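You operate a simulated robot arm through the tools that you are given. There is no shell and no other tool. Be economical: measure what you need, move in short steps, check, and stop when the job is done.

You are at the controls of a simulated two-armed robot. One attempt, no reset.

## Task
On the west end of the south island, fold the checked cloth in half and then in half again.

It is judged by the outcome, as a careful person would: the job done as asked, and still so three seconds after it is handed in. It fails if anything else is knocked over, pushed out of place, dropped, spilled or broken. Flat cloth is picked up by pressing the open fingertips on it (5 to 10 N) and closing them slowly along it; thin cloth reads only 2 to 8 mm in the jaws.

## Robot
Two 7-joint arms with two-finger parallel grippers on one trunk, on a base that drives. Base frame: it is fixed to the floor where the robot stands at the start and does not move with it; the origin is under the middle of the robot, x ahead of it, y to its left, z up; the surface under the hand at the start is at about z = 0.8. Lengths are in m, angles in degrees, forces in N, time in s.
The left shoulder is at the start at [0.062, 0.196, 1.029], the right one opposite. With the tool pointing down near the work surface each hand reaches from about 0.32 to 0.72 m from the robot's upright axis, wherever it stands, measured 20 degrees to its own side. Places, roughly: west end of the south island [0.5, 0, 0.8]. Payload 1.57 kg a hand.
The TCP of each hand is the grasp point between the finger pads, 0.03 m short of the fingertips. In the tool frame z runs along the fingers and y along their closing line. Largest opening 0.11 m; finger width 0.024, thickness 0.012; the body of the gripper, 0.048 by 0.112 m, starts 0.078 m behind the TCP.
Orientation is that of the tool frame in the base frame, as a unit quaternion [x, y, z, w]. With the fingers straight down and closing along the base's y, the tool's x points along the base's -x, its y along +y and its z along -z.

## Interface
- The arms move only by the tool nudge_tool. It takes "left_series", "right_series" or both (then of equal length, played together; a hand with none holds still); each is a list of rows, each an object (a shift or turn left out is 0, a gripper value left out holds the last) with "slide": the shift along the tool's x, y, z in m, a list of three; "dr": the turn, a rotation vector about the tool's x, y, z in degrees, a list of three; "fingers": the closure, from 0 (fully open) to 1 (shut). In form: [{"slide": [x, y, z], "dr": [rx, ry, rz], "fingers": fingers}, ...]. A call has 1 to 12 rows; each row is the pose to reach, as a shift and turn from the pose commanded when the call began, along the tool's axes at that moment. A row lasts 0.2 s, in which the tool goes at most 0.05 m and 8.6 degrees; a call with a longer step from one row to the next is refused whole, and so is a gripper value outside its range. Where a pose cannot be reached the arm comes as near as it can. A force on the tool above 40 N (or 10 N above the force at the start of the call, whichever is more), or a blocked arm, ends the call early, and 0.2 s more pass. The fingers move at their own pace (about 0.072 m/s each) and stop on an object; they squeeze with about 43 N. The grip force told is the motor's: it shows also when the fingers shut on nothing. Time passes only in rows, and 0.2 s behind the last, so rows that repeat a pose let the fingers close. The reply holds the time, the measured pose of the TCP, the force on the tool along the base axes, the opening and the grip force, in the units named above and with some noise, with the torque about the TCP (base axes, N m) and any sound that the robot's microphone picked up, and new pictures: "views" is both (left out), scene, wrist or none (wrist: the cameras of the hands that moved).
- Cameras (640 x 400 px; columns grow to the right, rows downward): "scene" is now at [0.0949, 0.0053, 1.5956]; the picture's right is [0.08, -1.00, -0.00], its down [-0.89, -0.07, -0.46] and it looks along [0.45, 0.04, -0.89] (base axes); focal length 284 px, centre (320, 200). "left" rides on the left gripper at [0.07, -0.016, -0.141] in its tool frame; the picture's right is [0.23, 0.97, 0.00], its down [-0.85, 0.20, -0.48] and it looks along [-0.47, 0.11, 0.88] (tool axes); focal length 222 px, centre (320, 200). "right" rides on the right gripper at [0.07, 0.016, -0.141] in its tool frame; the picture's right is [-0.23, 0.97, 0.00], its down [-0.85, -0.20, -0.48] and it looks along [-0.47, -0.11, 0.88] (tool axes); focal length 222 px, centre (320, 200). There is no depth. A picture from a camera that has moved, and an enlarged one, comes with that camera's place and axes in the base frame and with its lens.
- lift_body(by): slides the trunk up (or, below 0, down) by that many m; the arms and the scene camera ride with it, the base frame stays. It gives what a move gives, with no picture.
- base_move(legs): drives the robot by 1 to 6 legs, each [ahead, left, turn to the left] in m, m and degrees, along the robot's own axes; the way and the turn of a leg run together, so that a leg with both is an arc; at most 1.5 m and 180 degrees a leg. The arms and the cameras ride along, it lands a little off, and it stops where it bumps. It gives what a move gives, and a new picture of the scene camera.
- turn_head(pan, tilt): turns the head with the scene camera to pan (to the left, within 86 degrees either way) and tilt (down, from -29 to 69), counted from straight ahead of the robot. It gives what a move gives, and a new picture of the scene camera.
- zoom(camera, box): a new picture of the part [left, top, right, bottom] of that camera's present view, enlarged. No time passes.
- hand_in(): hands the job in; it is judged then, once.

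Go step by step. Nothing tells you exact positions but the pictures and the camera data: compare them with the known pose of the tool, close in by small moves and look again before you grip or let go. The budget is 120 turns and 260 pictures, counting those below and the enlarged ones. Unless the task says otherwise, let go and move clear before handing in, and close with one line.

The tools are called after ">>>" as name(argument=value, ...) on one line, values as JSON. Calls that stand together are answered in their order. nudge_tool: Moves the arms, as the interface text tells. Its arguments: {"type":"object","properties":{"left_series":{"type":"array","items":{"type":"object","properties":{"slide":{"type":"array","items":{"type":"number"}},"dr":{"type":"array","items":{"type":"number"}},"fingers":{"type":"number"}}}},"right_series":{"type":"array","items":{"type":"object","properties":{"slide":{"type":"array","items":{"type":"number"}},"dr":{"type":"array","items":{"type":"number"}},"fingers":{"type":"number"}}}},"views":{"type":"string","enum":["both","scene","wrist","none"]}},"required":[]} The other tools are called the same way: lift_body (by) slides the trunk up or down; base_move (legs) drives the base; turn_head (pan, tilt) turns the head that bears the scene camera; zoom (camera, box) takes an enlarged picture of a part of a camera's view; hand_in () hands the job in.

At the start:

```text
clock: 0.0
left_tool_pos: [0.4916, -0.004, 1.003]
left_orientation: [0.001, 1.0, 0.001, -0.001]
left_force: [-0.4, 0.3, 0.2]
left_ft_torque: [-0.01, -0.04, -0.01]
left_gripper_width: 0.1101
left_finger_force: 0.1
right_tool_pos: [0.3105, -0.3271, 0.9657]
right_orientation: [0.0, 1.0, 0.001, 0.0]
right_force: [-1.3, 0.1, 0.4]
right_ft_torque: [0.0, -0.01, 0.01]
right_gripper_width: 0.1098
right_finger_force: 0.0
trunk travel left (down, up): [-0.625, 0.365]
robot x, y, heading: [0.0003, -0.0011, -0.0]
head pan, tilt: [4.6, 62.8]
```

scene: 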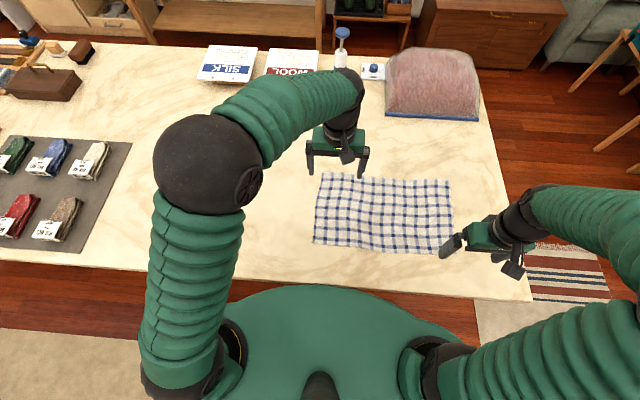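
right: 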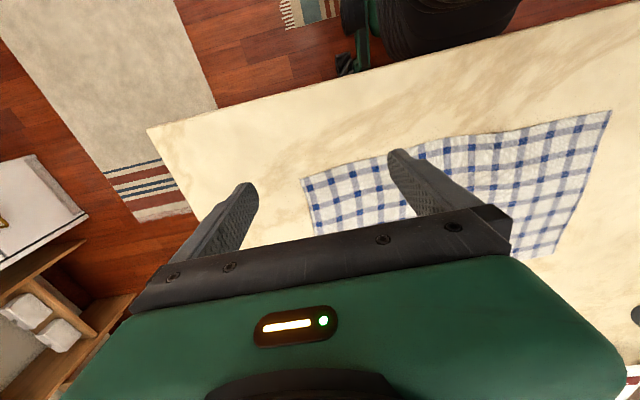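
left: 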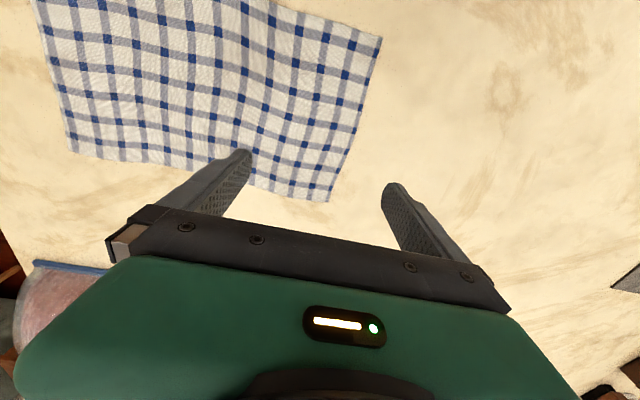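

The checked cloth lies flat at about x 0.354–0.60, y −0.365–0.047. I'll check its corners closely, then turn both hands so they close along x to pinch the near edge.

>>> zoom(camera="scene", box=[290, 150, 482, 270])

>>> nudge_tool(left_series=[{"dr": [0, 0, 8]}, {"dr": [0, 0, 16]}, {"dr": [0, 0, 24]}, {"dr": [0, 0, 32]}, {"dr": [0, 0, 40]}, {"dr": [0, 0, 48]}, {"dr": [0, 0, 56]}, {"dr": [0, 0, 64]}, {"dr": [0, 0, 72]}, {"dr": [0, 0, 80]}, {"dr": [0, 0, 88]}, {"dr": [0, 0, 90]}], right_series=[{"dr": [0, 0, -8]}, {"dr": [0, 0, -16]}, {"dr": [0, 0, -24]}, {"dr": [0, 0, -32]}, {"dr": [0, 0, -40]}, {"dr": [0, 0, -48]}, {"dr": [0, 0, -56]}, {"dr": [0, 0, -64]}, {"dr": [0, 0, -72]}, {"dr": [0, 0, -80]}, {"dr": [0, 0, -88]}, {"dr": [0, 0, -90]}])

```text
3.33 times, centred on (386, 210) of scene
camera zoom: at [0.0949, 0.0053, 1.5956], right [0.08, -1.0, 0.0], down [-0.89, -0.07, -0.46], along [0.45, 0.04, -0.89], focal length 947 px, centre (100, 167)
```

zoom: 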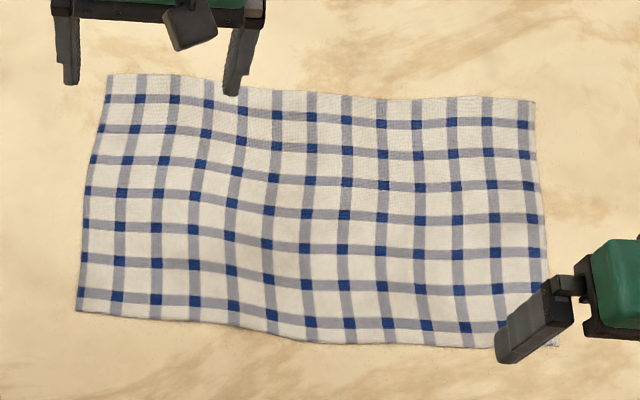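

```text
clock: 2.6
left_tool_pos: [0.4902, -0.0042, 1.0048]
left_orientation: [0.708, 0.706, 0.0, -0.001]
left_force: [0.2, -0.1, 1.2]
left_ft_torque: [0.01, -0.02, 0.0]
left_gripper_width: 0.1098
left_finger_force: 0.0
right_tool_pos: [0.3084, -0.3269, 0.9658]
right_orientation: [0.708, -0.706, 0.0, -0.001]
right_force: [0.8, -0.3, -0.8]
right_ft_torque: [-0.01, -0.02, 0.01]
right_gripper_width: 0.1102
right_finger_force: 0.0
trunk travel left (down, up): [-0.625, 0.365]
robot x, y, heading: [-0.0003, 0.0004, 0.1]
head pan, tilt: [4.6, 62.8]
camera scene: at [0.0948, 0.0055, 1.5957], right [0.08, -1.0, 0.0], down [-0.89, -0.07, -0.46], along [0.45, 0.04, -0.89], focal length 284 px, centre (320, 200)
camera right: at [0.2925, -0.398, 1.1068], right [-0.97, 0.23, 0.0], down [0.2, 0.86, 0.48], along [0.11, 0.47, -0.88], focal length 222 px, centre (320, 200)
camera left: at [0.4741, 0.0652, 1.1451], right [0.97, 0.23, 0.0], down [0.2, -0.86, 0.48], along [0.11, -0.47, -0.88], focal length 222 px, centre (320, 200)
```

scene: 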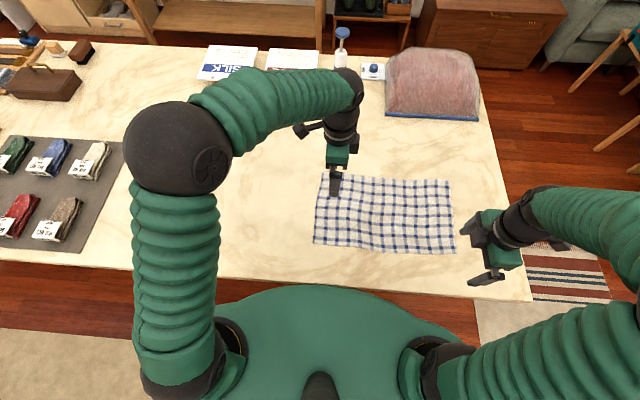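
right: 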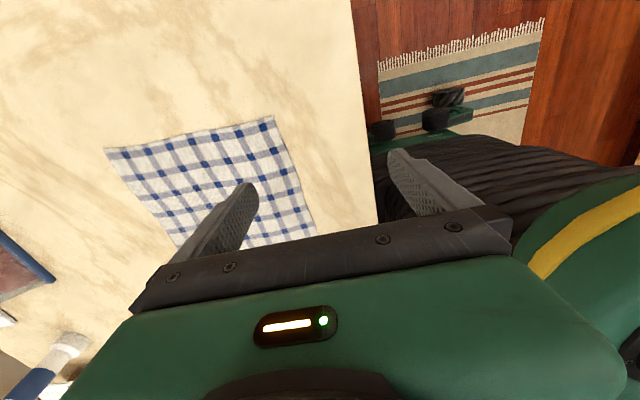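
left: 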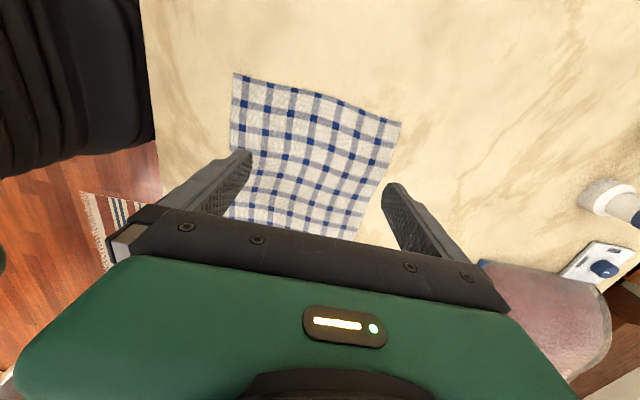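

The near corners are at about (0.358, 0.047) and (0.358, −0.366), and the far ones at (0.603, 0.04) and (0.605, −0.377). I'll centre the robot on the cloth and turn the hands back to close along y.

>>> base_move(legs=[[-0.04, 0, 0], [0, -0.16, 0]])

>>> nudge_tool(left_series=[{"dr": [0, 0, -8]}, {"dr": [0, 0, -16]}, {"dr": [0, 0, -24]}, {"dr": [0, 0, -32]}, {"dr": [0, 0, -40]}, {"dr": [0, 0, -48]}, {"dr": [0, 0, -56]}, {"dr": [0, 0, -64]}, {"dr": [0, 0, -72]}, {"dr": [0, 0, -80]}, {"dr": [0, 0, -88]}, {"dr": [0, 0, -90]}], right_series=[{"dr": [0, 0, 8]}, {"dr": [0, 0, 16]}, {"dr": [0, 0, 24]}, {"dr": [0, 0, 32]}, {"dr": [0, 0, 40]}, {"dr": [0, 0, 48]}, {"dr": [0, 0, 56]}, {"dr": [0, 0, 64]}, {"dr": [0, 0, 72]}, {"dr": [0, 0, 80]}, {"dr": [0, 0, 88]}, {"dr": [0, 0, 90]}], views="scene")

```text
clock: 4.5
left_tool_pos: [0.4509, -0.1583, 1.0033]
left_orientation: [0.706, 0.708, -0.003, 0.001]
left_force: [-0.7, -0.3, 0.7]
left_ft_torque: [-0.04, 0.0, -0.02]
left_gripper_width: 0.1099
left_finger_force: 0.1
right_tool_pos: [0.2694, -0.4827, 0.967]
right_orientation: [0.708, -0.706, 0.001, 0.003]
right_force: [0.3, -0.4, -0.3]
right_ft_torque: [-0.05, 0.02, -0.01]
right_gripper_width: 0.1102
right_finger_force: 0.1
trunk travel left (down, up): [-0.625, 0.365]
robot x, y, heading: [-0.0403, -0.1589, -0.1]
head pan, tilt: [4.6, 62.8]
camera scene: at [0.0559, -0.1444, 1.5955], right [0.08, -1.0, 0.01], down [-0.89, -0.07, -0.45], along [0.45, 0.03, -0.89], focal length 284 px, centre (320, 200)
```

scene: 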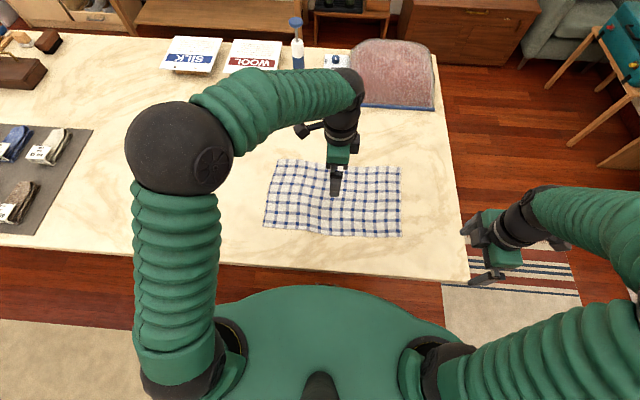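

```text
clock: 7.1
left_tool_pos: [0.4496, -0.1672, 1.0035]
left_orientation: [-0.002, 1.0, 0.002, 0.001]
left_force: [-0.9, -0.9, -0.2]
left_ft_torque: [-0.01, 0.0, -0.01]
left_gripper_width: 0.1101
left_finger_force: 0.0
right_tool_pos: [0.268, -0.4893, 0.9669]
right_orientation: [0.0, 1.0, 0.002, 0.0]
right_force: [0.1, 0.4, 0.7]
right_ft_torque: [0.01, 0.0, 0.0]
right_gripper_width: 0.1101
right_finger_force: 0.0
trunk travel left (down, up): [-0.625, 0.365]
robot x, y, heading: [-0.042, -0.1582, -0.5]
head pan, tilt: [4.6, 62.8]
camera scene: at [0.0549, -0.1573, 1.5956], right [0.08, -1.0, 0.0], down [-0.89, -0.07, -0.46], along [0.45, 0.04, -0.89], focal length 284 px, centre (320, 200)
```

scene: 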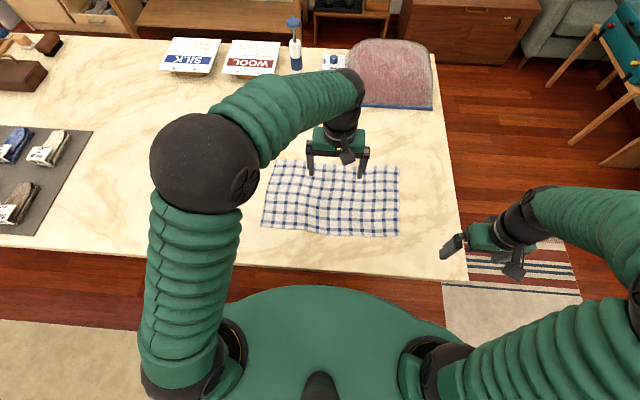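

Next I'll bring both hands above the near corners with the fingers partly closed.

>>> nudge_tool(left_series=[{"slide": [0.016, 0.036, 0.02], "fingers": 0.64}, {"slide": [0.033, 0.072, 0.041]}, {"slide": [0.049, 0.107, 0.062]}, {"slide": [0.066, 0.143, 0.083]}, {"slide": [0.082, 0.179, 0.1035]}, {"slide": [0.082, 0.179, 0.1035]}], right_series=[{"slide": [-0.02, 0.032, 0.013], "fingers": 0.64}, {"slide": [-0.04, 0.064, 0.026]}, {"slide": [-0.06, 0.096, 0.04]}, {"slide": [-0.08, 0.127, 0.053]}, {"slide": [-0.1, 0.159, 0.067]}, {"slide": [-0.1, 0.159, 0.067]}])

```text
clock: 8.5
left_tool_pos: [0.3659, 0.0159, 0.9037]
left_orientation: [0.0, 1.0, -0.001, -0.001]
left_force: [0.0, -0.3, -1.1]
left_ft_torque: [0.01, 0.0, 0.01]
left_gripper_width: 0.0397
left_finger_force: 0.1
right_tool_pos: [0.3675, -0.3262, 0.8992]
right_orientation: [-0.001, 1.0, -0.001, 0.0]
right_force: [-0.4, 0.2, -0.1]
right_ft_torque: [0.0, 0.02, 0.0]
right_gripper_width: 0.0399
right_finger_force: 0.1
trunk travel left (down, up): [-0.625, 0.365]
robot x, y, heading: [-0.039, -0.1611, 0.2]
head pan, tilt: [4.6, 62.8]
camera scene: at [0.0547, -0.1529, 1.5957], right [0.08, -1.0, 0.0], down [-0.89, -0.07, -0.46], along [0.45, 0.04, -0.89], focal length 284 px, centre (320, 200)
camera right: at [0.2975, -0.3115, 1.0404], right [0.23, 0.97, 0.0], down [0.86, -0.2, 0.48], along [0.47, -0.11, -0.88], focal length 222 px, centre (320, 200)
camera left: at [0.2959, -0.0015, 1.0449], right [-0.23, 0.97, 0.0], down [0.85, 0.2, 0.48], along [0.47, 0.11, -0.88], focal length 222 px, centre (320, 200)
```

scene: 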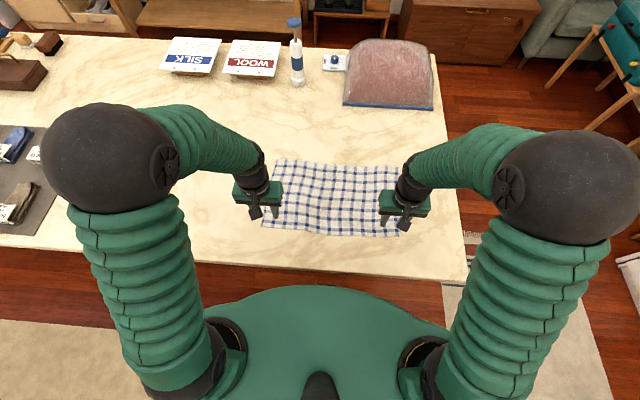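
right: 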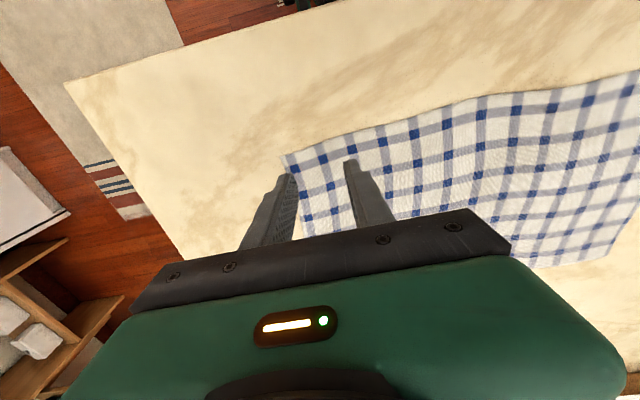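
left: 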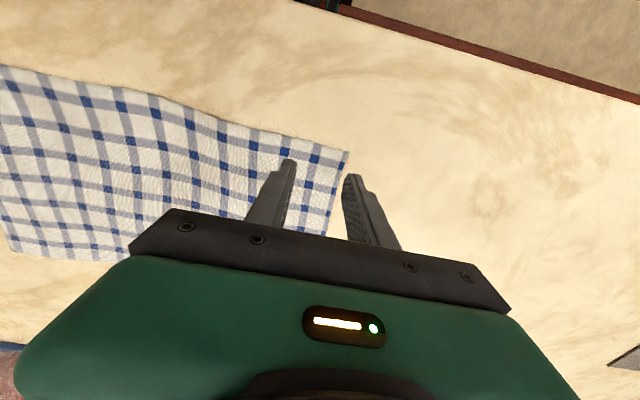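

Both hands line up with the corners, near (0.360, 0.046) and (0.361, −0.368). I'll lower them to just above the cloth.

>>> nudge_tool(left_series=[{"slide": [-0.005, -0.009, 0.035]}, {"slide": [-0.005, -0.009, 0.06]}, {"slide": [-0.005, -0.009, 0.066]}, {"slide": [-0.005, -0.009, 0.066]}], right_series=[{"slide": [-0.003, -0.003, 0.03]}, {"slide": [-0.003, -0.003, 0.055]}, {"slide": [-0.003, -0.003, 0.062]}, {"slide": [-0.003, -0.003, 0.062]}])

```text
clock: 9.5
left_tool_pos: [0.3727, 0.0048, 0.8364]
left_orientation: [0.0, 1.0, 0.001, 0.001]
left_force: [0.5, 1.0, 0.5]
left_ft_torque: [0.03, 0.06, -0.01]
left_gripper_width: 0.0397
left_finger_force: 0.1
right_tool_pos: [0.3703, -0.3326, 0.8362]
right_orientation: [-0.001, 1.0, 0.001, 0.001]
right_force: [0.5, 0.2, 0.5]
right_ft_torque: [0.0, 0.04, 0.03]
right_gripper_width: 0.0396
right_finger_force: 0.1
trunk travel left (down, up): [-0.625, 0.365]
robot x, y, heading: [-0.0406, -0.1631, 0.1]
head pan, tilt: [4.6, 62.8]
camera scene: at [0.0563, -0.1549, 1.5955], right [0.08, -1.0, 0.0], down [-0.89, -0.07, -0.45], along [0.45, 0.04, -0.89], focal length 284 px, centre (320, 200)
camera right: at [0.3019, -0.3179, 0.9783], right [0.23, 0.97, 0.0], down [0.86, -0.2, 0.48], along [0.47, -0.11, -0.88], focal length 222 px, centre (320, 200)
camera left: at [0.3026, -0.0122, 0.9769], right [-0.23, 0.97, 0.0], down [0.86, 0.2, 0.48], along [0.47, 0.11, -0.88], focal length 222 px, centre (320, 200)
```

scene: 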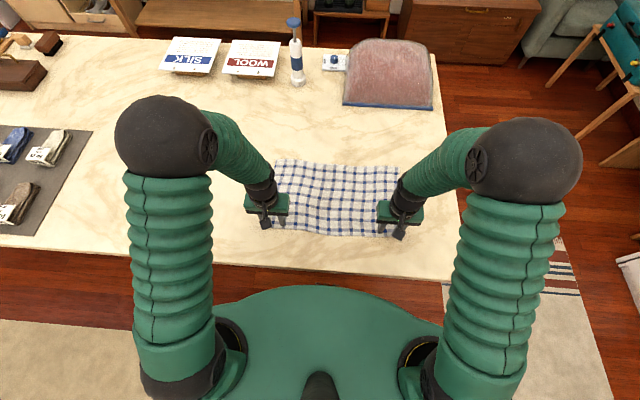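
right: 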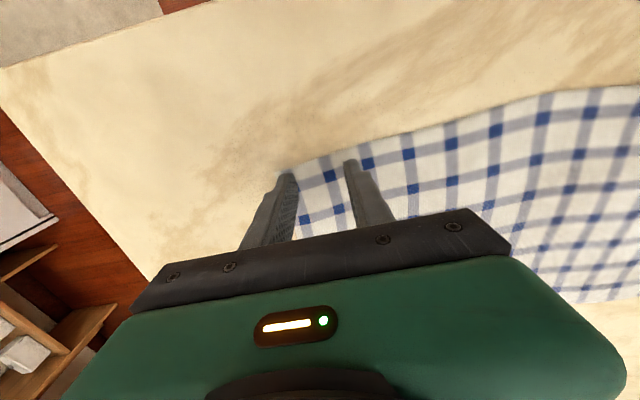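
left: 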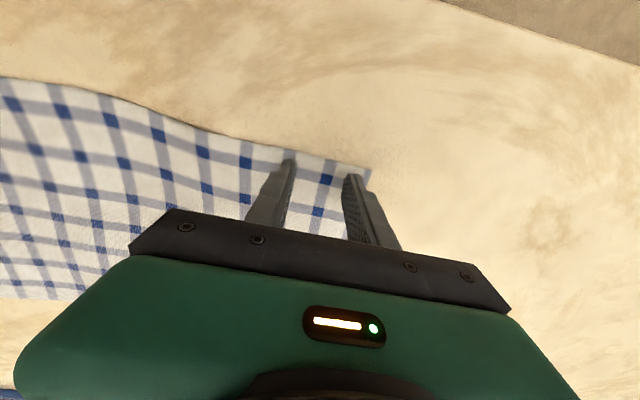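

The fingertips are about 6 mm above the cloth at the corners, so I'll press down gently.

>>> nudge_tool(left_series=[{"slide": [0, 0, 0.003]}, {"slide": [0, 0, 0.005]}, {"slide": [0, 0, 0.006]}, {"slide": [0, 0, 0.006]}], right_series=[{"slide": [0, 0, 0.003]}, {"slide": [0, 0, 0.005]}, {"slide": [0, 0, 0.006]}, {"slide": [0, 0, 0.006]}], views="none")

```text
clock: 10.5
left_tool_pos: [0.3718, 0.0042, 0.832]
left_orientation: [-0.002, 1.0, 0.0, 0.003]
left_force: [-0.7, 3.9, 28.4]
left_ft_torque: [-0.03, 0.12, -0.03]
left_gripper_width: 0.0397
left_finger_force: 0.1
right_tool_pos: [0.3683, -0.3312, 0.8328]
right_orientation: [-0.001, 1.0, 0.002, 0.002]
right_force: [-0.5, 0.2, -0.7]
right_ft_torque: [-0.02, -0.02, 0.02]
right_gripper_width: 0.0396
right_finger_force: 0.1
trunk travel left (down, up): [-0.625, 0.365]
robot x, y, heading: [-0.0381, -0.1601, 0.2]
head pan, tilt: [4.6, 62.8]
```

>>> nudge_tool(left_series=[{"slide": [0, 0, -0.001]}, {"slide": [0, 0, -0.0015]}], right_series=[{"slide": [0, 0, 0.001]}, {"slide": [0, 0, 0.0015]}], views="none")

```text
clock: 11.1
left_tool_pos: [0.3701, 0.0049, 0.832]
left_orientation: [0.0, 1.0, 0.001, 0.001]
left_force: [2.2, -0.6, 6.1]
left_ft_torque: [-0.02, -0.02, 0.01]
left_gripper_width: 0.0397
left_finger_force: 0.1
right_tool_pos: [0.3694, -0.332, 0.8319]
right_orientation: [0.0, 1.0, 0.0, 0.002]
right_force: [-4.7, -3.2, 26.1]
right_ft_torque: [-0.04, 0.14, -0.02]
right_gripper_width: 0.0396
right_finger_force: 0.0
trunk travel left (down, up): [-0.625, 0.365]
robot x, y, heading: [-0.0451, -0.1625, -0.2]
head pan, tilt: [4.6, 62.8]
```

>>> nudge_tool(left_series=[{"slide": [0, 0, 0]}, {"slide": [0, 0, 0], "fingers": 0.68}, {"fingers": 0.72}, {"fingers": 0.76}, {"fingers": 0.8}, {"fingers": 0.84}, {"fingers": 0.88}, {"fingers": 0.92}, {"fingers": 0.96}, {"fingers": 1.0}, {"fingers": 1.0}, {"fingers": 1.0}], right_series=[{"slide": [0, 0, -0.0012]}, {"slide": [0, 0, -0.0012], "fingers": 0.68}, {"slide": [0, 0, -0.0012], "fingers": 0.72}, {"slide": [0, 0, -0.0012], "fingers": 0.76}, {"slide": [0, 0, -0.0012], "fingers": 0.8}, {"slide": [0, 0, -0.0012], "fingers": 0.84}, {"slide": [0, 0, -0.0012], "fingers": 0.88}, {"slide": [0, 0, -0.0012], "fingers": 0.92}, {"slide": [0, 0, -0.0012], "fingers": 0.96}, {"slide": [0, 0, -0.0012], "fingers": 1.0}, {"slide": [0, 0, -0.0012], "fingers": 1.0}, {"slide": [0, 0, -0.0012], "fingers": 1.0}])

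```text
clock: 13.7
left_tool_pos: [0.372, 0.0051, 0.8324]
left_orientation: [-0.001, 1.0, 0.001, 0.001]
left_force: [0.9, -2.4, 7.9]
left_ft_torque: [-0.04, 0.02, -0.04]
left_gripper_width: 0.0024
left_finger_force: 23.3
right_tool_pos: [0.3702, -0.3324, 0.832]
right_orientation: [-0.001, 1.0, 0.0, 0.001]
right_force: [-0.4, -0.1, 15.7]
right_ft_torque: [-0.03, -0.03, -0.01]
right_gripper_width: 0.0
right_finger_force: 21.4
trunk travel left (down, up): [-0.625, 0.365]
robot x, y, heading: [-0.0371, -0.1596, -0.0]
head pan, tilt: [4.6, 62.8]
camera scene: at [0.0522, -0.1553, 1.596], right [0.08, -1.0, 0.0], down [-0.89, -0.07, -0.46], along [0.46, 0.04, -0.89], focal length 284 px, centre (320, 200)
camera right: at [0.3008, -0.3174, 0.9724], right [0.23, 0.97, 0.0], down [0.85, -0.2, 0.48], along [0.47, -0.11, -0.88], focal length 222 px, centre (320, 200)
camera left: at [0.3016, -0.0127, 0.9725], right [-0.23, 0.97, 0.0], down [0.85, 0.2, 0.48], along [0.47, 0.11, -0.88], focal length 222 px, centre (320, 200)
```

scene: 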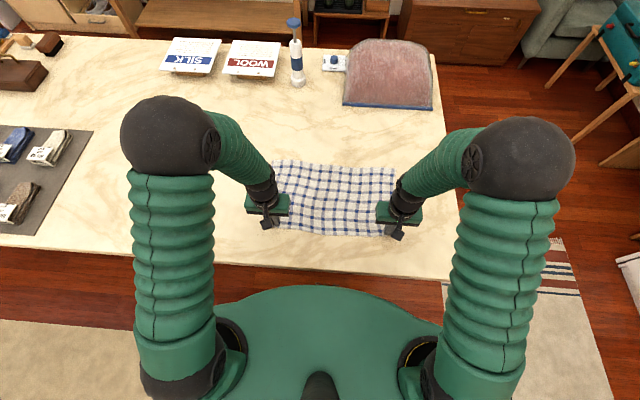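
right: 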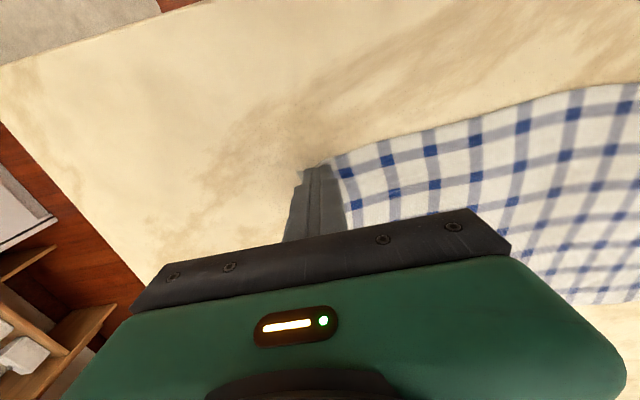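
left: 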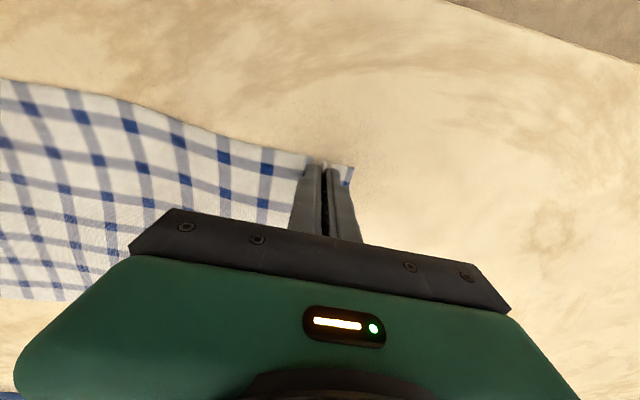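

The left hand has the cloth (2.4 mm); the right slipped off. I'll lift the right slightly, reopen it and look again.

>>> nudge_tool(right_series=[{"slide": [0, 0, -0.02]}, {"slide": [0, 0, -0.03], "fingers": 0.64}, {"slide": [0, 0, -0.03], "fingers": 0.64}, {"slide": [0, 0, -0.03], "fingers": 0.64}], views="wrist")

```text
clock: 14.7
left_tool_pos: [0.3715, 0.0046, 0.8316]
left_orientation: [-0.001, 1.0, 0.001, 0.001]
left_force: [-0.9, 0.4, 15.5]
left_ft_torque: [0.01, 0.09, -0.01]
left_gripper_width: 0.0023
left_finger_force: 24.0
right_tool_pos: [0.3689, -0.3338, 0.8616]
right_orientation: [-0.001, 1.0, 0.001, 0.0]
right_force: [-0.3, 1.0, 1.0]
right_ft_torque: [-0.03, -0.01, -0.01]
right_gripper_width: 0.0397
right_finger_force: 0.0
trunk travel left (down, up): [-0.625, 0.365]
robot x, y, heading: [-0.0421, -0.1647, 0.1]
head pan, tilt: [4.6, 62.8]
camera right: at [0.3003, -0.3181, 1.0026], right [0.23, 0.97, 0.0], down [0.85, -0.2, 0.48], along [0.47, -0.11, -0.88], focal length 222 px, centre (320, 200)
```

right: 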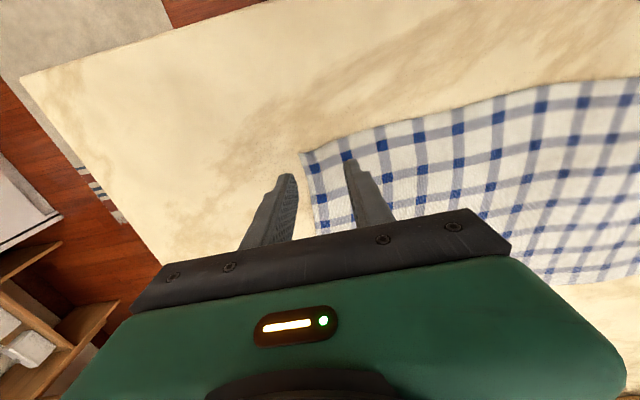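

>>> nudge_tool(right_series=[{"slide": [-0.003, 0.028, 0]}, {"slide": [-0.003, 0.028, 0.018]}, {"slide": [-0.003, 0.028, 0.026]}, {"slide": [-0.003, 0.028, 0.029]}], views="wrist")

```text
clock: 15.7
left_tool_pos: [0.372, 0.0045, 0.8307]
left_orientation: [-0.001, 1.0, 0.001, 0.001]
left_force: [-2.8, 0.3, 14.8]
left_ft_torque: [0.05, 0.08, 0.01]
left_gripper_width: 0.0025
left_finger_force: 23.9
right_tool_pos: [0.3725, -0.3048, 0.8319]
right_orientation: [-0.001, 1.0, 0.001, 0.001]
right_force: [0.2, 0.2, -0.2]
right_ft_torque: [0.0, 0.01, -0.01]
right_gripper_width: 0.0398
right_finger_force: 0.0
trunk travel left (down, up): [-0.625, 0.365]
robot x, y, heading: [-0.0356, -0.1654, -0.0]
head pan, tilt: [4.6, 62.8]
camera right: at [0.3026, -0.2901, 0.9734], right [0.23, 0.97, 0.0], down [0.85, -0.2, 0.48], along [0.47, -0.11, -0.88], focal length 222 px, centre (320, 200)
```

right: 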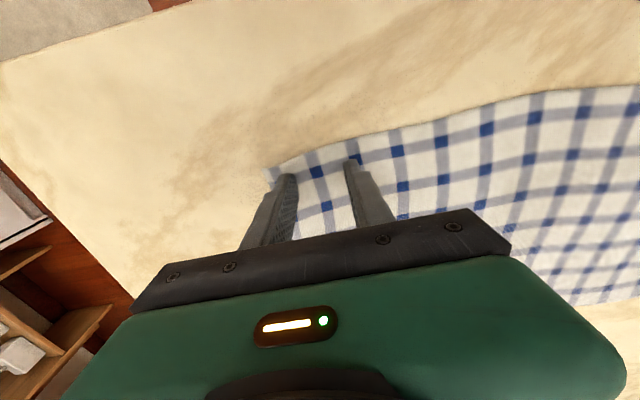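

>>> nudge_tool(right_series=[{"slide": [0, 0, 0.0008]}, {"slide": [0, 0, 0.0013]}], views="none")

```text
clock: 16.3
left_tool_pos: [0.3719, 0.005, 0.8322]
left_orientation: [0.0, 1.0, 0.001, 0.0]
left_force: [0.5, 0.3, 10.7]
left_ft_torque: [-0.01, 0.04, 0.02]
left_gripper_width: 0.0025
left_finger_force: 23.9
right_tool_pos: [0.3725, -0.3055, 0.8316]
right_orientation: [0.0, 1.0, 0.001, 0.001]
right_force: [-2.3, 0.2, 6.9]
right_ft_torque: [-0.05, 0.08, -0.03]
right_gripper_width: 0.0397
right_finger_force: 0.1
trunk travel left (down, up): [-0.625, 0.365]
robot x, y, heading: [-0.0402, -0.1626, -0.1]
head pan, tilt: [4.6, 62.8]
```

>>> nudge_tool(right_series=[{"slide": [0, 0, 0.0002], "fingers": 0.67}, {"slide": [0, 0, 0.0002], "fingers": 0.7}, {"slide": [0, 0, 0.0002], "fingers": 0.73}, {"slide": [0, 0, 0.0002], "fingers": 0.76}, {"slide": [0, 0, 0.0002], "fingers": 0.79}, {"slide": [0, 0, 0.0002], "fingers": 0.82}, {"slide": [0, 0, 0.0002], "fingers": 0.86}, {"slide": [0, 0, 0.0002], "fingers": 0.9}, {"slide": [0, 0, 0.0002], "fingers": 0.94}, {"slide": [0, 0, 0.0002], "fingers": 0.98}, {"slide": [0, 0, 0.0002], "fingers": 1.0}, {"slide": [0, 0, 0.0002], "fingers": 1.0}], views="wrist")

```text
clock: 18.9
left_tool_pos: [0.3708, 0.0054, 0.8322]
left_orientation: [0.0, 1.0, 0.0, 0.0]
left_force: [0.2, -19.1, 7.8]
left_ft_torque: [-0.55, -0.01, -0.04]
left_gripper_width: 0.0023
left_finger_force: 23.8
right_tool_pos: [0.3728, -0.3025, 0.8323]
right_orientation: [-0.001, 1.0, 0.001, 0.0]
right_force: [0.3, 19.4, 21.0]
right_ft_torque: [0.55, 0.05, -0.09]
right_gripper_width: 0.0028
right_finger_force: 24.0
trunk travel left (down, up): [-0.625, 0.365]
robot x, y, heading: [-0.0428, -0.1611, 0.1]
head pan, tilt: [4.6, 62.8]
camera right: at [0.3025, -0.2884, 0.9723], right [0.23, 0.97, 0.0], down [0.85, -0.2, 0.48], along [0.47, -0.11, -0.88], focal length 222 px, centre (320, 200)
```

right: 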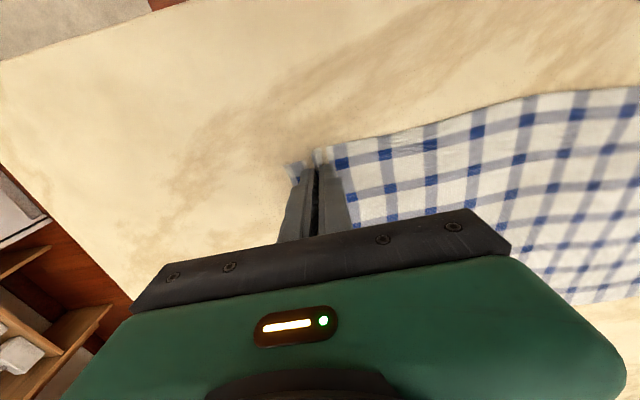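

Both hands now grip, with the cloth stretched taut between them. I'll ease them 4 mm together, lift slowly and check.

>>> nudge_tool(left_series=[{"slide": [0, -0.004, -0.002]}, {"slide": [-0.002, -0.004, -0.015]}, {"slide": [-0.005, -0.004, -0.03]}, {"slide": [-0.012, -0.004, -0.05]}, {"slide": [-0.022, -0.004, -0.068]}, {"slide": [-0.035, -0.004, -0.085]}, {"slide": [-0.05, -0.004, -0.1]}, {"slide": [-0.05, -0.004, -0.1]}], right_series=[{"slide": [0, 0.004, -0.002]}, {"slide": [-0.002, 0.004, -0.015]}, {"slide": [-0.005, 0.004, -0.03]}, {"slide": [-0.012, 0.004, -0.05]}, {"slide": [-0.022, 0.004, -0.068]}, {"slide": [-0.035, 0.004, -0.085]}, {"slide": [-0.05, 0.004, -0.1]}, {"slide": [-0.05, 0.004, -0.1]}])

```text
clock: 20.7
left_tool_pos: [0.4224, 0.0011, 0.9315]
left_orientation: [-0.001, 1.0, 0.0, 0.0]
left_force: [-0.1, -3.1, 0.0]
left_ft_torque: [-0.09, -0.04, -0.05]
left_gripper_width: 0.0026
left_finger_force: 24.0
right_tool_pos: [0.4212, -0.2998, 0.9316]
right_orientation: [-0.001, 1.0, 0.0, 0.0]
right_force: [-0.5, 1.8, -0.6]
right_ft_torque: [0.01, -0.01, 0.01]
right_gripper_width: 0.0024
right_finger_force: 23.3
trunk travel left (down, up): [-0.625, 0.365]
robot x, y, heading: [-0.0386, -0.1647, 0.2]
head pan, tilt: [4.6, 62.8]
camera scene: at [0.0553, -0.1545, 1.5956], right [0.08, -1.0, 0.0], down [-0.89, -0.07, -0.46], along [0.45, 0.04, -0.89], focal length 284 px, centre (320, 200)
camera right: at [0.3525, -0.2844, 1.0727], right [0.23, 0.97, 0.0], down [0.86, -0.2, 0.48], along [0.47, -0.11, -0.88], focal length 222 px, centre (320, 200)
camera left: at [0.3528, -0.0167, 1.0718], right [-0.23, 0.97, 0.0], down [0.85, 0.2, 0.48], along [0.47, 0.11, -0.88], focal length 222 px, centre (320, 200)
```

scene: 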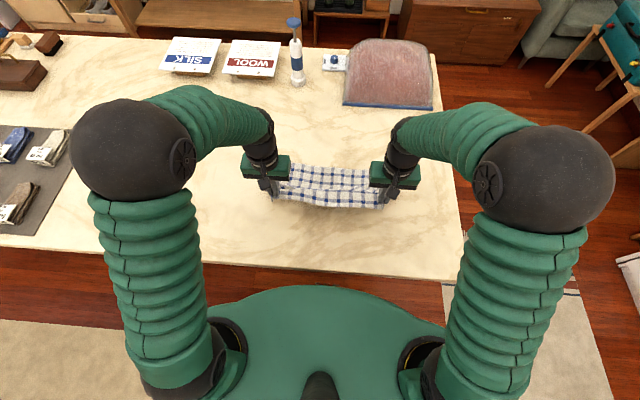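
right: 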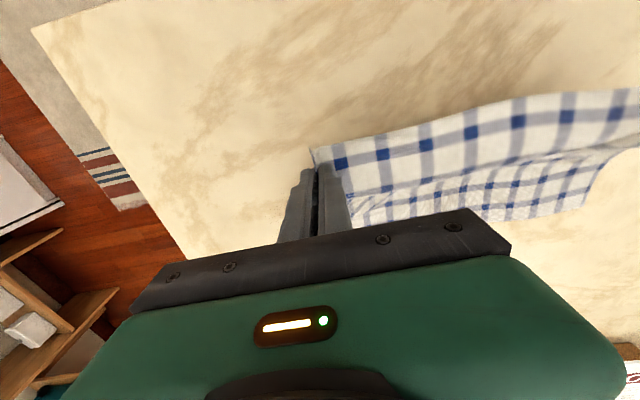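
left: 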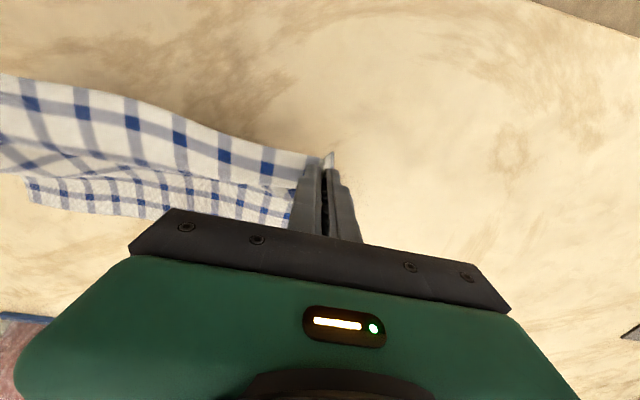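

The near edge is up and both grips hold. I'll carry it over to the far edge, tilting the fingers back so it lays down.

>>> nudge_tool(left_series=[{"slide": [-0.02, -0.002, -0.012]}, {"slide": [-0.045, -0.004, -0.02]}, {"slide": [-0.07, -0.006, -0.018], "dr": [0, 6, 0]}, {"slide": [-0.095, -0.008, -0.01], "dr": [0, 12, 0]}, {"slide": [-0.118, -0.01, 0.004], "dr": [0, 18, 0]}, {"slide": [-0.138, -0.012, 0.02], "dr": [0, 24, 0]}, {"slide": [-0.155, -0.012, 0.04], "dr": [0, 24, 0]}, {"slide": [-0.17, -0.012, 0.06], "dr": [0, 24, 0]}, {"slide": [-0.18, -0.012, 0.075], "dr": [0, 24, 0]}, {"slide": [-0.18, -0.012, 0.075], "dr": [0, 24, 0]}], right_series=[{"slide": [-0.02, -0.002, -0.012]}, {"slide": [-0.045, -0.004, -0.02]}, {"slide": [-0.07, -0.006, -0.018], "dr": [0, 6, 0]}, {"slide": [-0.095, -0.008, -0.01], "dr": [0, 12, 0]}, {"slide": [-0.118, -0.01, 0.004], "dr": [0, 18, 0]}, {"slide": [-0.138, -0.012, 0.02], "dr": [0, 24, 0]}, {"slide": [-0.155, -0.012, 0.04], "dr": [0, 24, 0]}, {"slide": [-0.17, -0.012, 0.06], "dr": [0, 24, 0]}, {"slide": [-0.18, -0.012, 0.075], "dr": [0, 24, 0]}, {"slide": [-0.18, -0.012, 0.075], "dr": [0, 24, 0]}])

```text
clock: 22.9
left_tool_pos: [0.5468, -0.0092, 0.8658]
left_orientation: [-0.001, 0.978, -0.001, -0.208]
left_force: [-1.2, -11.0, 0.2]
left_ft_torque: [-0.34, -0.01, 0.11]
left_gripper_width: 0.0026
left_finger_force: 24.0
left hand out of reach, approached as far as the arm can: row 6, 7, 8, 9, 10
right_tool_pos: [0.547, -0.3142, 0.8689]
right_orientation: [-0.001, 0.978, 0.002, -0.208]
right_force: [0.6, 10.4, -0.8]
right_ft_torque: [0.3, -0.02, -0.13]
right_gripper_width: 0.0025
right_finger_force: 24.1
right hand out of reach, approached as far as the arm can: row 6, 7, 8, 9, 10
trunk travel left (down, up): [-0.625, 0.365]
robot x, y, heading: [-0.0412, -0.1591, -0.0]
head pan, tilt: [4.6, 62.8]
camera scene: at [0.0582, -0.1548, 1.5954], right [0.08, -1.0, 0.0], down [-0.89, -0.07, -0.45], along [0.45, 0.04, -0.89], focal length 284 px, centre (320, 200)
camera right: at [0.541, -0.2985, 1.0265], right [0.21, 0.97, -0.09], down [0.98, -0.2, 0.09], along [0.07, -0.11, -0.99], focal length 222 px, centre (320, 200)
camera left: at [0.5405, -0.0249, 1.0231], right [-0.21, 0.97, 0.09], down [0.98, 0.2, 0.09], along [0.07, 0.11, -0.99], focal length 222 px, centre (320, 200)
```

scene: 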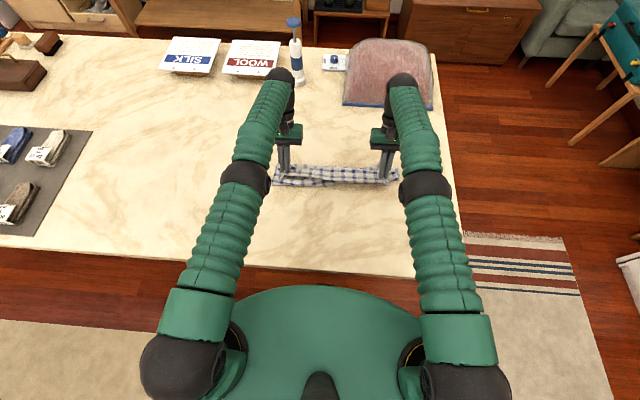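
right: 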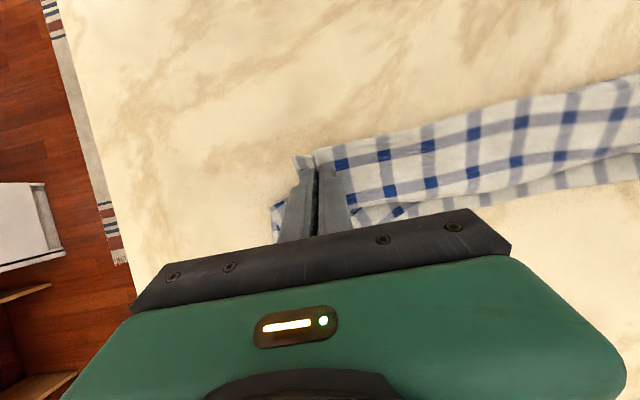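
left: 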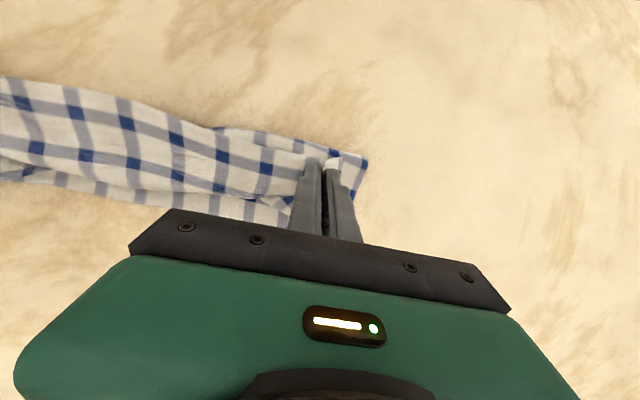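

The arms ran out of reach at x 0.547, so I'll drive 4 cm forward, back to the starting distance.

>>> base_move(legs=[[0.04, 0, 0]])

```text
clock: 23.8
left_tool_pos: [0.5835, -0.0076, 0.8686]
left_orientation: [-0.001, 0.979, -0.001, -0.206]
left_force: [-0.8, -13.3, -0.6]
left_ft_torque: [-0.4, -0.03, 0.12]
left_gripper_width: 0.0025
left_finger_force: 23.9
right_tool_pos: [0.5832, -0.3147, 0.8712]
right_orientation: [0.0, 0.978, 0.002, -0.207]
right_force: [-0.2, 13.3, 0.5]
right_ft_torque: [0.37, -0.07, -0.19]
right_gripper_width: 0.0025
right_finger_force: 24.1
trunk travel left (down, up): [-0.625, 0.365]
robot x, y, heading: [-0.0006, -0.1622, -0.3]
head pan, tilt: [4.6, 62.8]
camera scene: at [0.0911, -0.1547, 1.596], right [0.08, -1.0, 0.0], down [-0.89, -0.07, -0.46], along [0.46, 0.04, -0.89], focal length 284 px, centre (320, 200)
```

scene: 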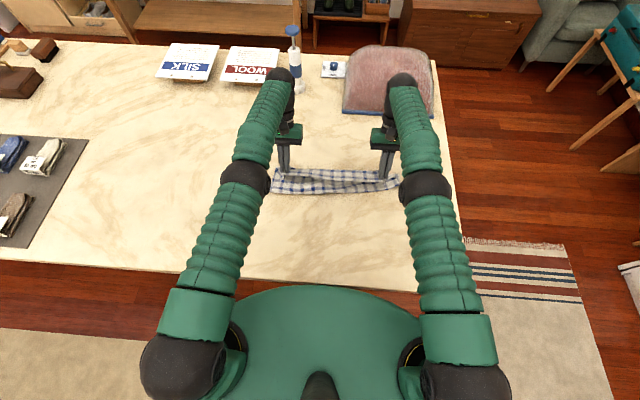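

>>> zoom(camera="scene", box=[240, 120, 432, 240])

>>> zoom(camera="left", box=[0, 0, 640, 400])

```text
3.33 times, centred on (336, 180) of scene
camera zoom: at [0.0911, -0.1547, 1.596], right [0.08, -1.0, 0.0], down [-0.89, -0.07, -0.46], along [0.46, 0.04, -0.89], focal length 947 px, centre (267, 267)
```

zoom: 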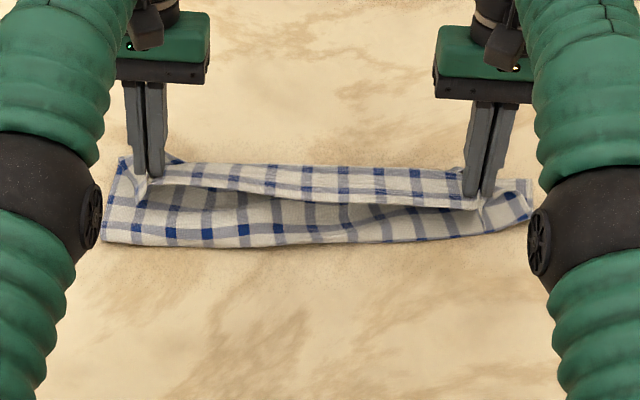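

```text
1.00 times, centred on (320, 200) of left (not enlarged: the box is as wide or as high as the picture)
camera zoom: at [0.5759, -0.0247, 1.0259], right [-0.21, 0.97, 0.09], down [0.98, 0.2, 0.09], along [0.07, 0.11, -0.99], focal length 222 px, centre (320, 200)
```

zoom: 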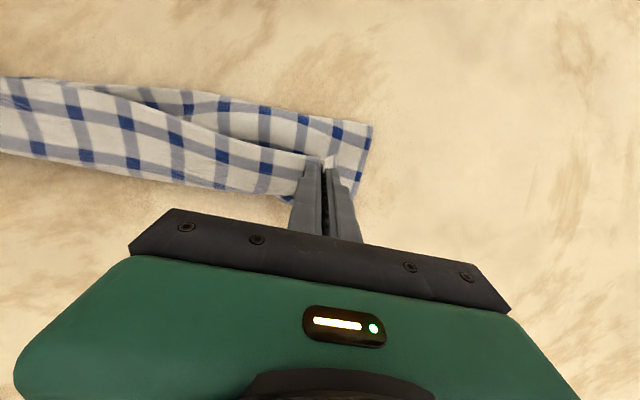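

The near edge now hangs over the far one, the fold line is at about x 0.51 and the far edge at about 0.605. I'll reduce the tilt, ease the tension and set the edge down on the far edge.

>>> nudge_tool(left_series=[{"slide": [-0.008, -0.004, 0.004], "dr": [0, -4, 0]}, {"slide": [-0.018, -0.004, 0.009], "dr": [0, -8, 0]}, {"slide": [-0.026, -0.004, 0.015], "dr": [0, -12, 0]}, {"slide": [-0.0315, -0.004, 0.019], "dr": [0, -12, 0]}, {"slide": [-0.0315, -0.004, 0.019], "dr": [0, -12, 0]}], right_series=[{"slide": [-0.008, 0.001, 0.004], "dr": [0, -4, 0]}, {"slide": [-0.018, 0.001, 0.009], "dr": [0, -8, 0]}, {"slide": [-0.026, 0.001, 0.016], "dr": [0, -12, 0]}, {"slide": [-0.0325, 0.001, 0.021], "dr": [0, -12, 0]}, {"slide": [-0.0325, 0.001, 0.021], "dr": [0, -12, 0]}])

>>> zoom(camera="scene", box=[240, 120, 432, 240])

```text
clock: 25.0
left_tool_pos: [0.629, -0.0139, 0.8354]
left_orientation: [0.001, 0.995, 0.0, -0.104]
left_force: [0.2, -3.5, 2.2]
left_ft_torque: [-0.13, 0.0, -0.02]
left_gripper_width: 0.0029
left_finger_force: 23.2
left hand out of reach, approached as far as the arm can: row 1, 2, 3, 4, 5
right_tool_pos: [0.6043, -0.3129, 0.8391]
right_orientation: [-0.001, 0.995, 0.001, -0.103]
right_force: [0.0, 3.6, 1.9]
right_ft_torque: [0.17, 0.01, 0.01]
right_gripper_width: 0.0025
right_finger_force: 23.7
trunk travel left (down, up): [-0.625, 0.365]
robot x, y, heading: [0.0013, -0.1613, 0.0]
head pan, tilt: [4.6, 62.8]
camera scene: at [0.0965, -0.1546, 1.5956], right [0.08, -1.0, 0.0], down [-0.89, -0.07, -0.45], along [0.45, 0.04, -0.89], focal length 284 px, centre (320, 200)
camera right: at [0.566, -0.2974, 0.9911], right [0.22, 0.97, -0.04], down [0.94, -0.2, 0.29], along [0.28, -0.11, -0.96], focal length 222 px, centre (320, 200)
camera left: at [0.5899, -0.0308, 0.9875], right [-0.22, 0.97, 0.05], down [0.94, 0.2, 0.29], along [0.27, 0.11, -0.96], focal length 222 px, centre (320, 200)
```

scene: 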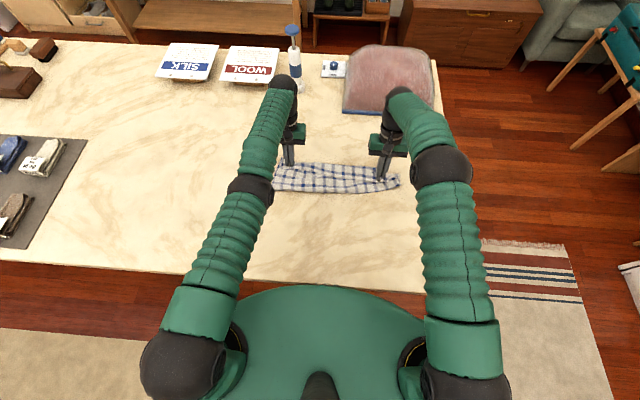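
right: 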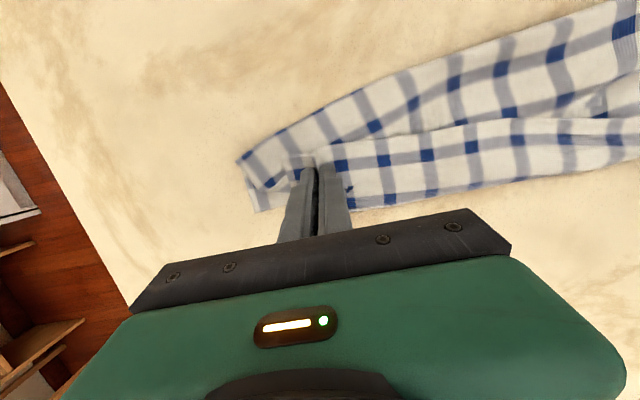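
left: 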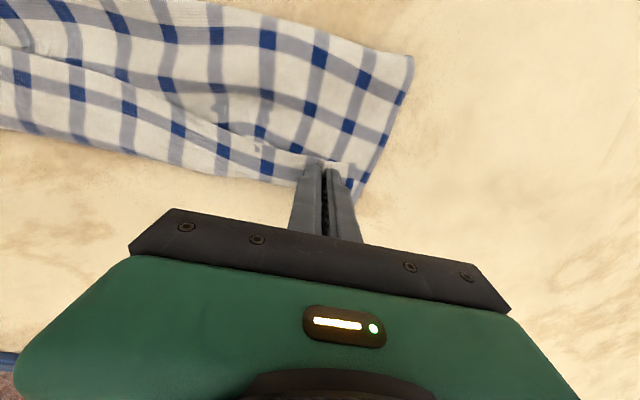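

```text
3.33 times, centred on (336, 180) of scene
camera zoom: at [0.0965, -0.1546, 1.5956], right [0.08, -1.0, 0.0], down [-0.89, -0.07, -0.45], along [0.45, 0.04, -0.89], focal length 947 px, centre (267, 267)
```

zoom: 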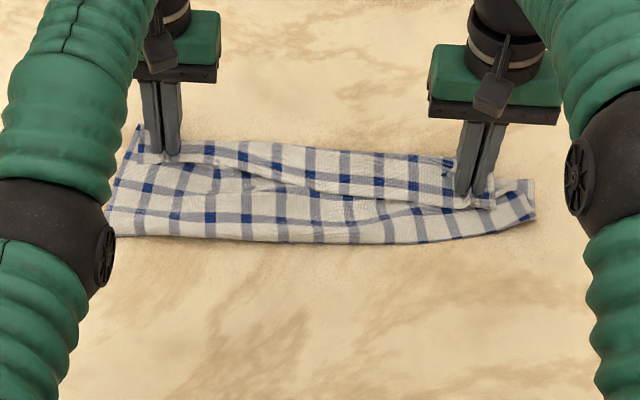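

The left side is laid near the far edge, but the right end of the fold looks skewed. I'll take a closer look there.

>>> zoom(camera="scene", box=[352, 150, 416, 200])

>>> zoom(camera="right", box=[220, 60, 460, 220])

```text
8.00 times, centred on (384, 175) of scene
camera zoom: at [0.0965, -0.1546, 1.5956], right [0.08, -1.0, 0.0], down [-0.89, -0.07, -0.45], along [0.45, 0.04, -0.89], focal length 2272 px, centre (-192, 400)
```

zoom: 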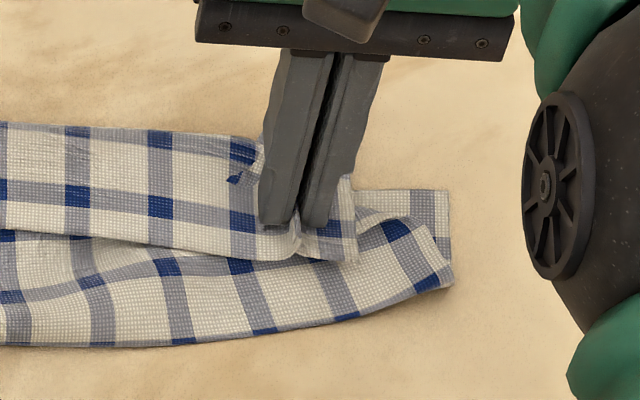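

```text
2.50 times, centred on (340, 140) of right
camera zoom: at [0.566, -0.2974, 0.9911], right [0.22, 0.97, -0.04], down [0.94, -0.2, 0.29], along [0.28, -0.11, -0.96], focal length 555 px, centre (270, 350)
```

zoom: 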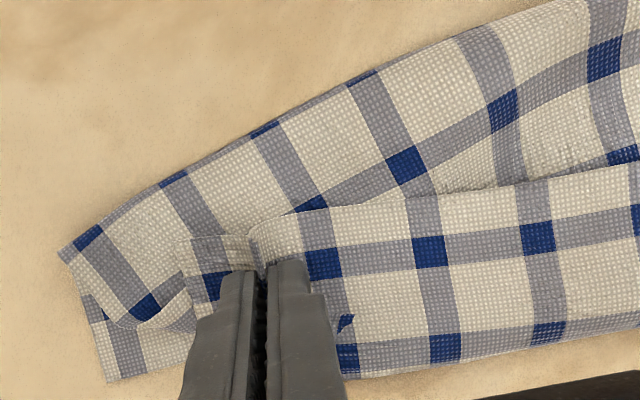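

The held hem has turned back under itself, because the hands ran out of reach and the sheet went slack. I'll lift, carry it back to unfold it, and redo the fold toward the robot instead, where the hand can tilt with the cloth.

>>> nudge_tool(left_series=[{"slide": [0.01, 0, -0.014], "dr": [0, -3, 0]}, {"slide": [0.022, 0, -0.028], "dr": [0, -6, 0]}, {"slide": [0.045, 0, -0.042], "dr": [0, -9, 0]}, {"slide": [0.073, 0, -0.056], "dr": [0, -12, 0]}, {"slide": [0.073, 0, -0.056], "dr": [0, -12, 0]}], right_series=[{"slide": [0.0, 0, -0.016], "dr": [0, -3, 0]}, {"slide": [0.008, 0, -0.032], "dr": [0, -6, 0]}, {"slide": [0.02, 0, -0.048], "dr": [0, -9, 0]}, {"slide": [0.034, 0, -0.064], "dr": [0, -12, 0]}, {"slide": [0.034, 0, -0.064], "dr": [0, -12, 0]}], views="scene")

```text
clock: 26.2
left_tool_pos: [0.6807, -0.0256, 0.909]
left_orientation: [0.0, 1.0, 0.0, -0.001]
left_force: [-3.0, -9.0, 0.3]
left_ft_torque: [-0.25, 0.11, -0.08]
left_gripper_width: 0.0028
left_finger_force: 24.1
left hand out of reach, approached as far as the arm can: row 1, 2, 3, 4, 5
right_tool_pos: [0.5867, -0.3133, 0.9074]
right_orientation: [-0.002, 1.0, 0.001, 0.001]
right_force: [3.6, 8.3, 0.7]
right_ft_torque: [0.28, -0.08, -0.08]
right_gripper_width: 0.0022
right_finger_force: 23.7
trunk travel left (down, up): [-0.625, 0.365]
robot x, y, heading: [0.0001, -0.1596, 0.2]
head pan, tilt: [4.6, 62.8]
camera scene: at [0.0979, -0.1549, 1.5954], right [0.08, -1.0, 0.0], down [-0.89, -0.07, -0.45], along [0.45, 0.04, -0.89], focal length 284 px, centre (320, 200)
```

scene: 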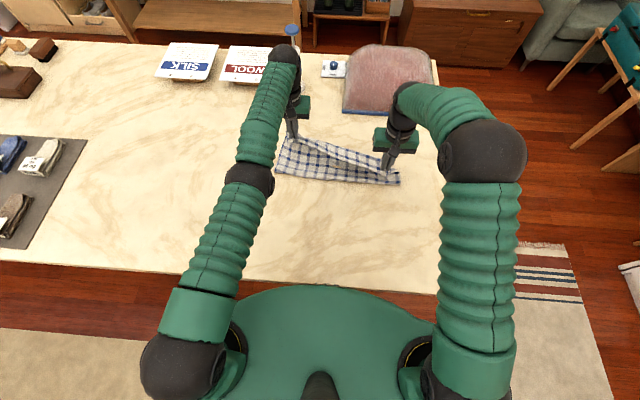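

The left hand's commanded pose had run ahead of its reach. I'll bring that command back in steps and see where it tracks again.

>>> nudge_tool(left_series=[{"slide": [0.03, 0, 0]}, {"slide": [0.06, 0, 0]}, {"slide": [0.09, 0, 0]}, {"slide": [0.09, 0, 0]}], views="none")

```text
clock: 27.2
left_tool_pos: [0.6809, -0.0304, 0.9095]
left_orientation: [-0.001, 1.0, 0.002, 0.0]
left_force: [-2.2, -2.8, -0.2]
left_ft_torque: [-0.09, 0.04, -0.08]
left_gripper_width: 0.0025
left_finger_force: 24.5
left hand out of reach, approached as far as the arm can: row 1, 2, 3, 4
right_tool_pos: [0.5849, -0.314, 0.9075]
right_orientation: [-0.001, 1.0, 0.0, 0.001]
right_force: [1.9, 2.9, 1.0]
right_ft_torque: [0.08, -0.07, -0.02]
right_gripper_width: 0.0027
right_finger_force: 23.8
trunk travel left (down, up): [-0.625, 0.365]
robot x, y, heading: [-0.001, -0.1587, -0.0]
head pan, tilt: [4.6, 62.8]
```

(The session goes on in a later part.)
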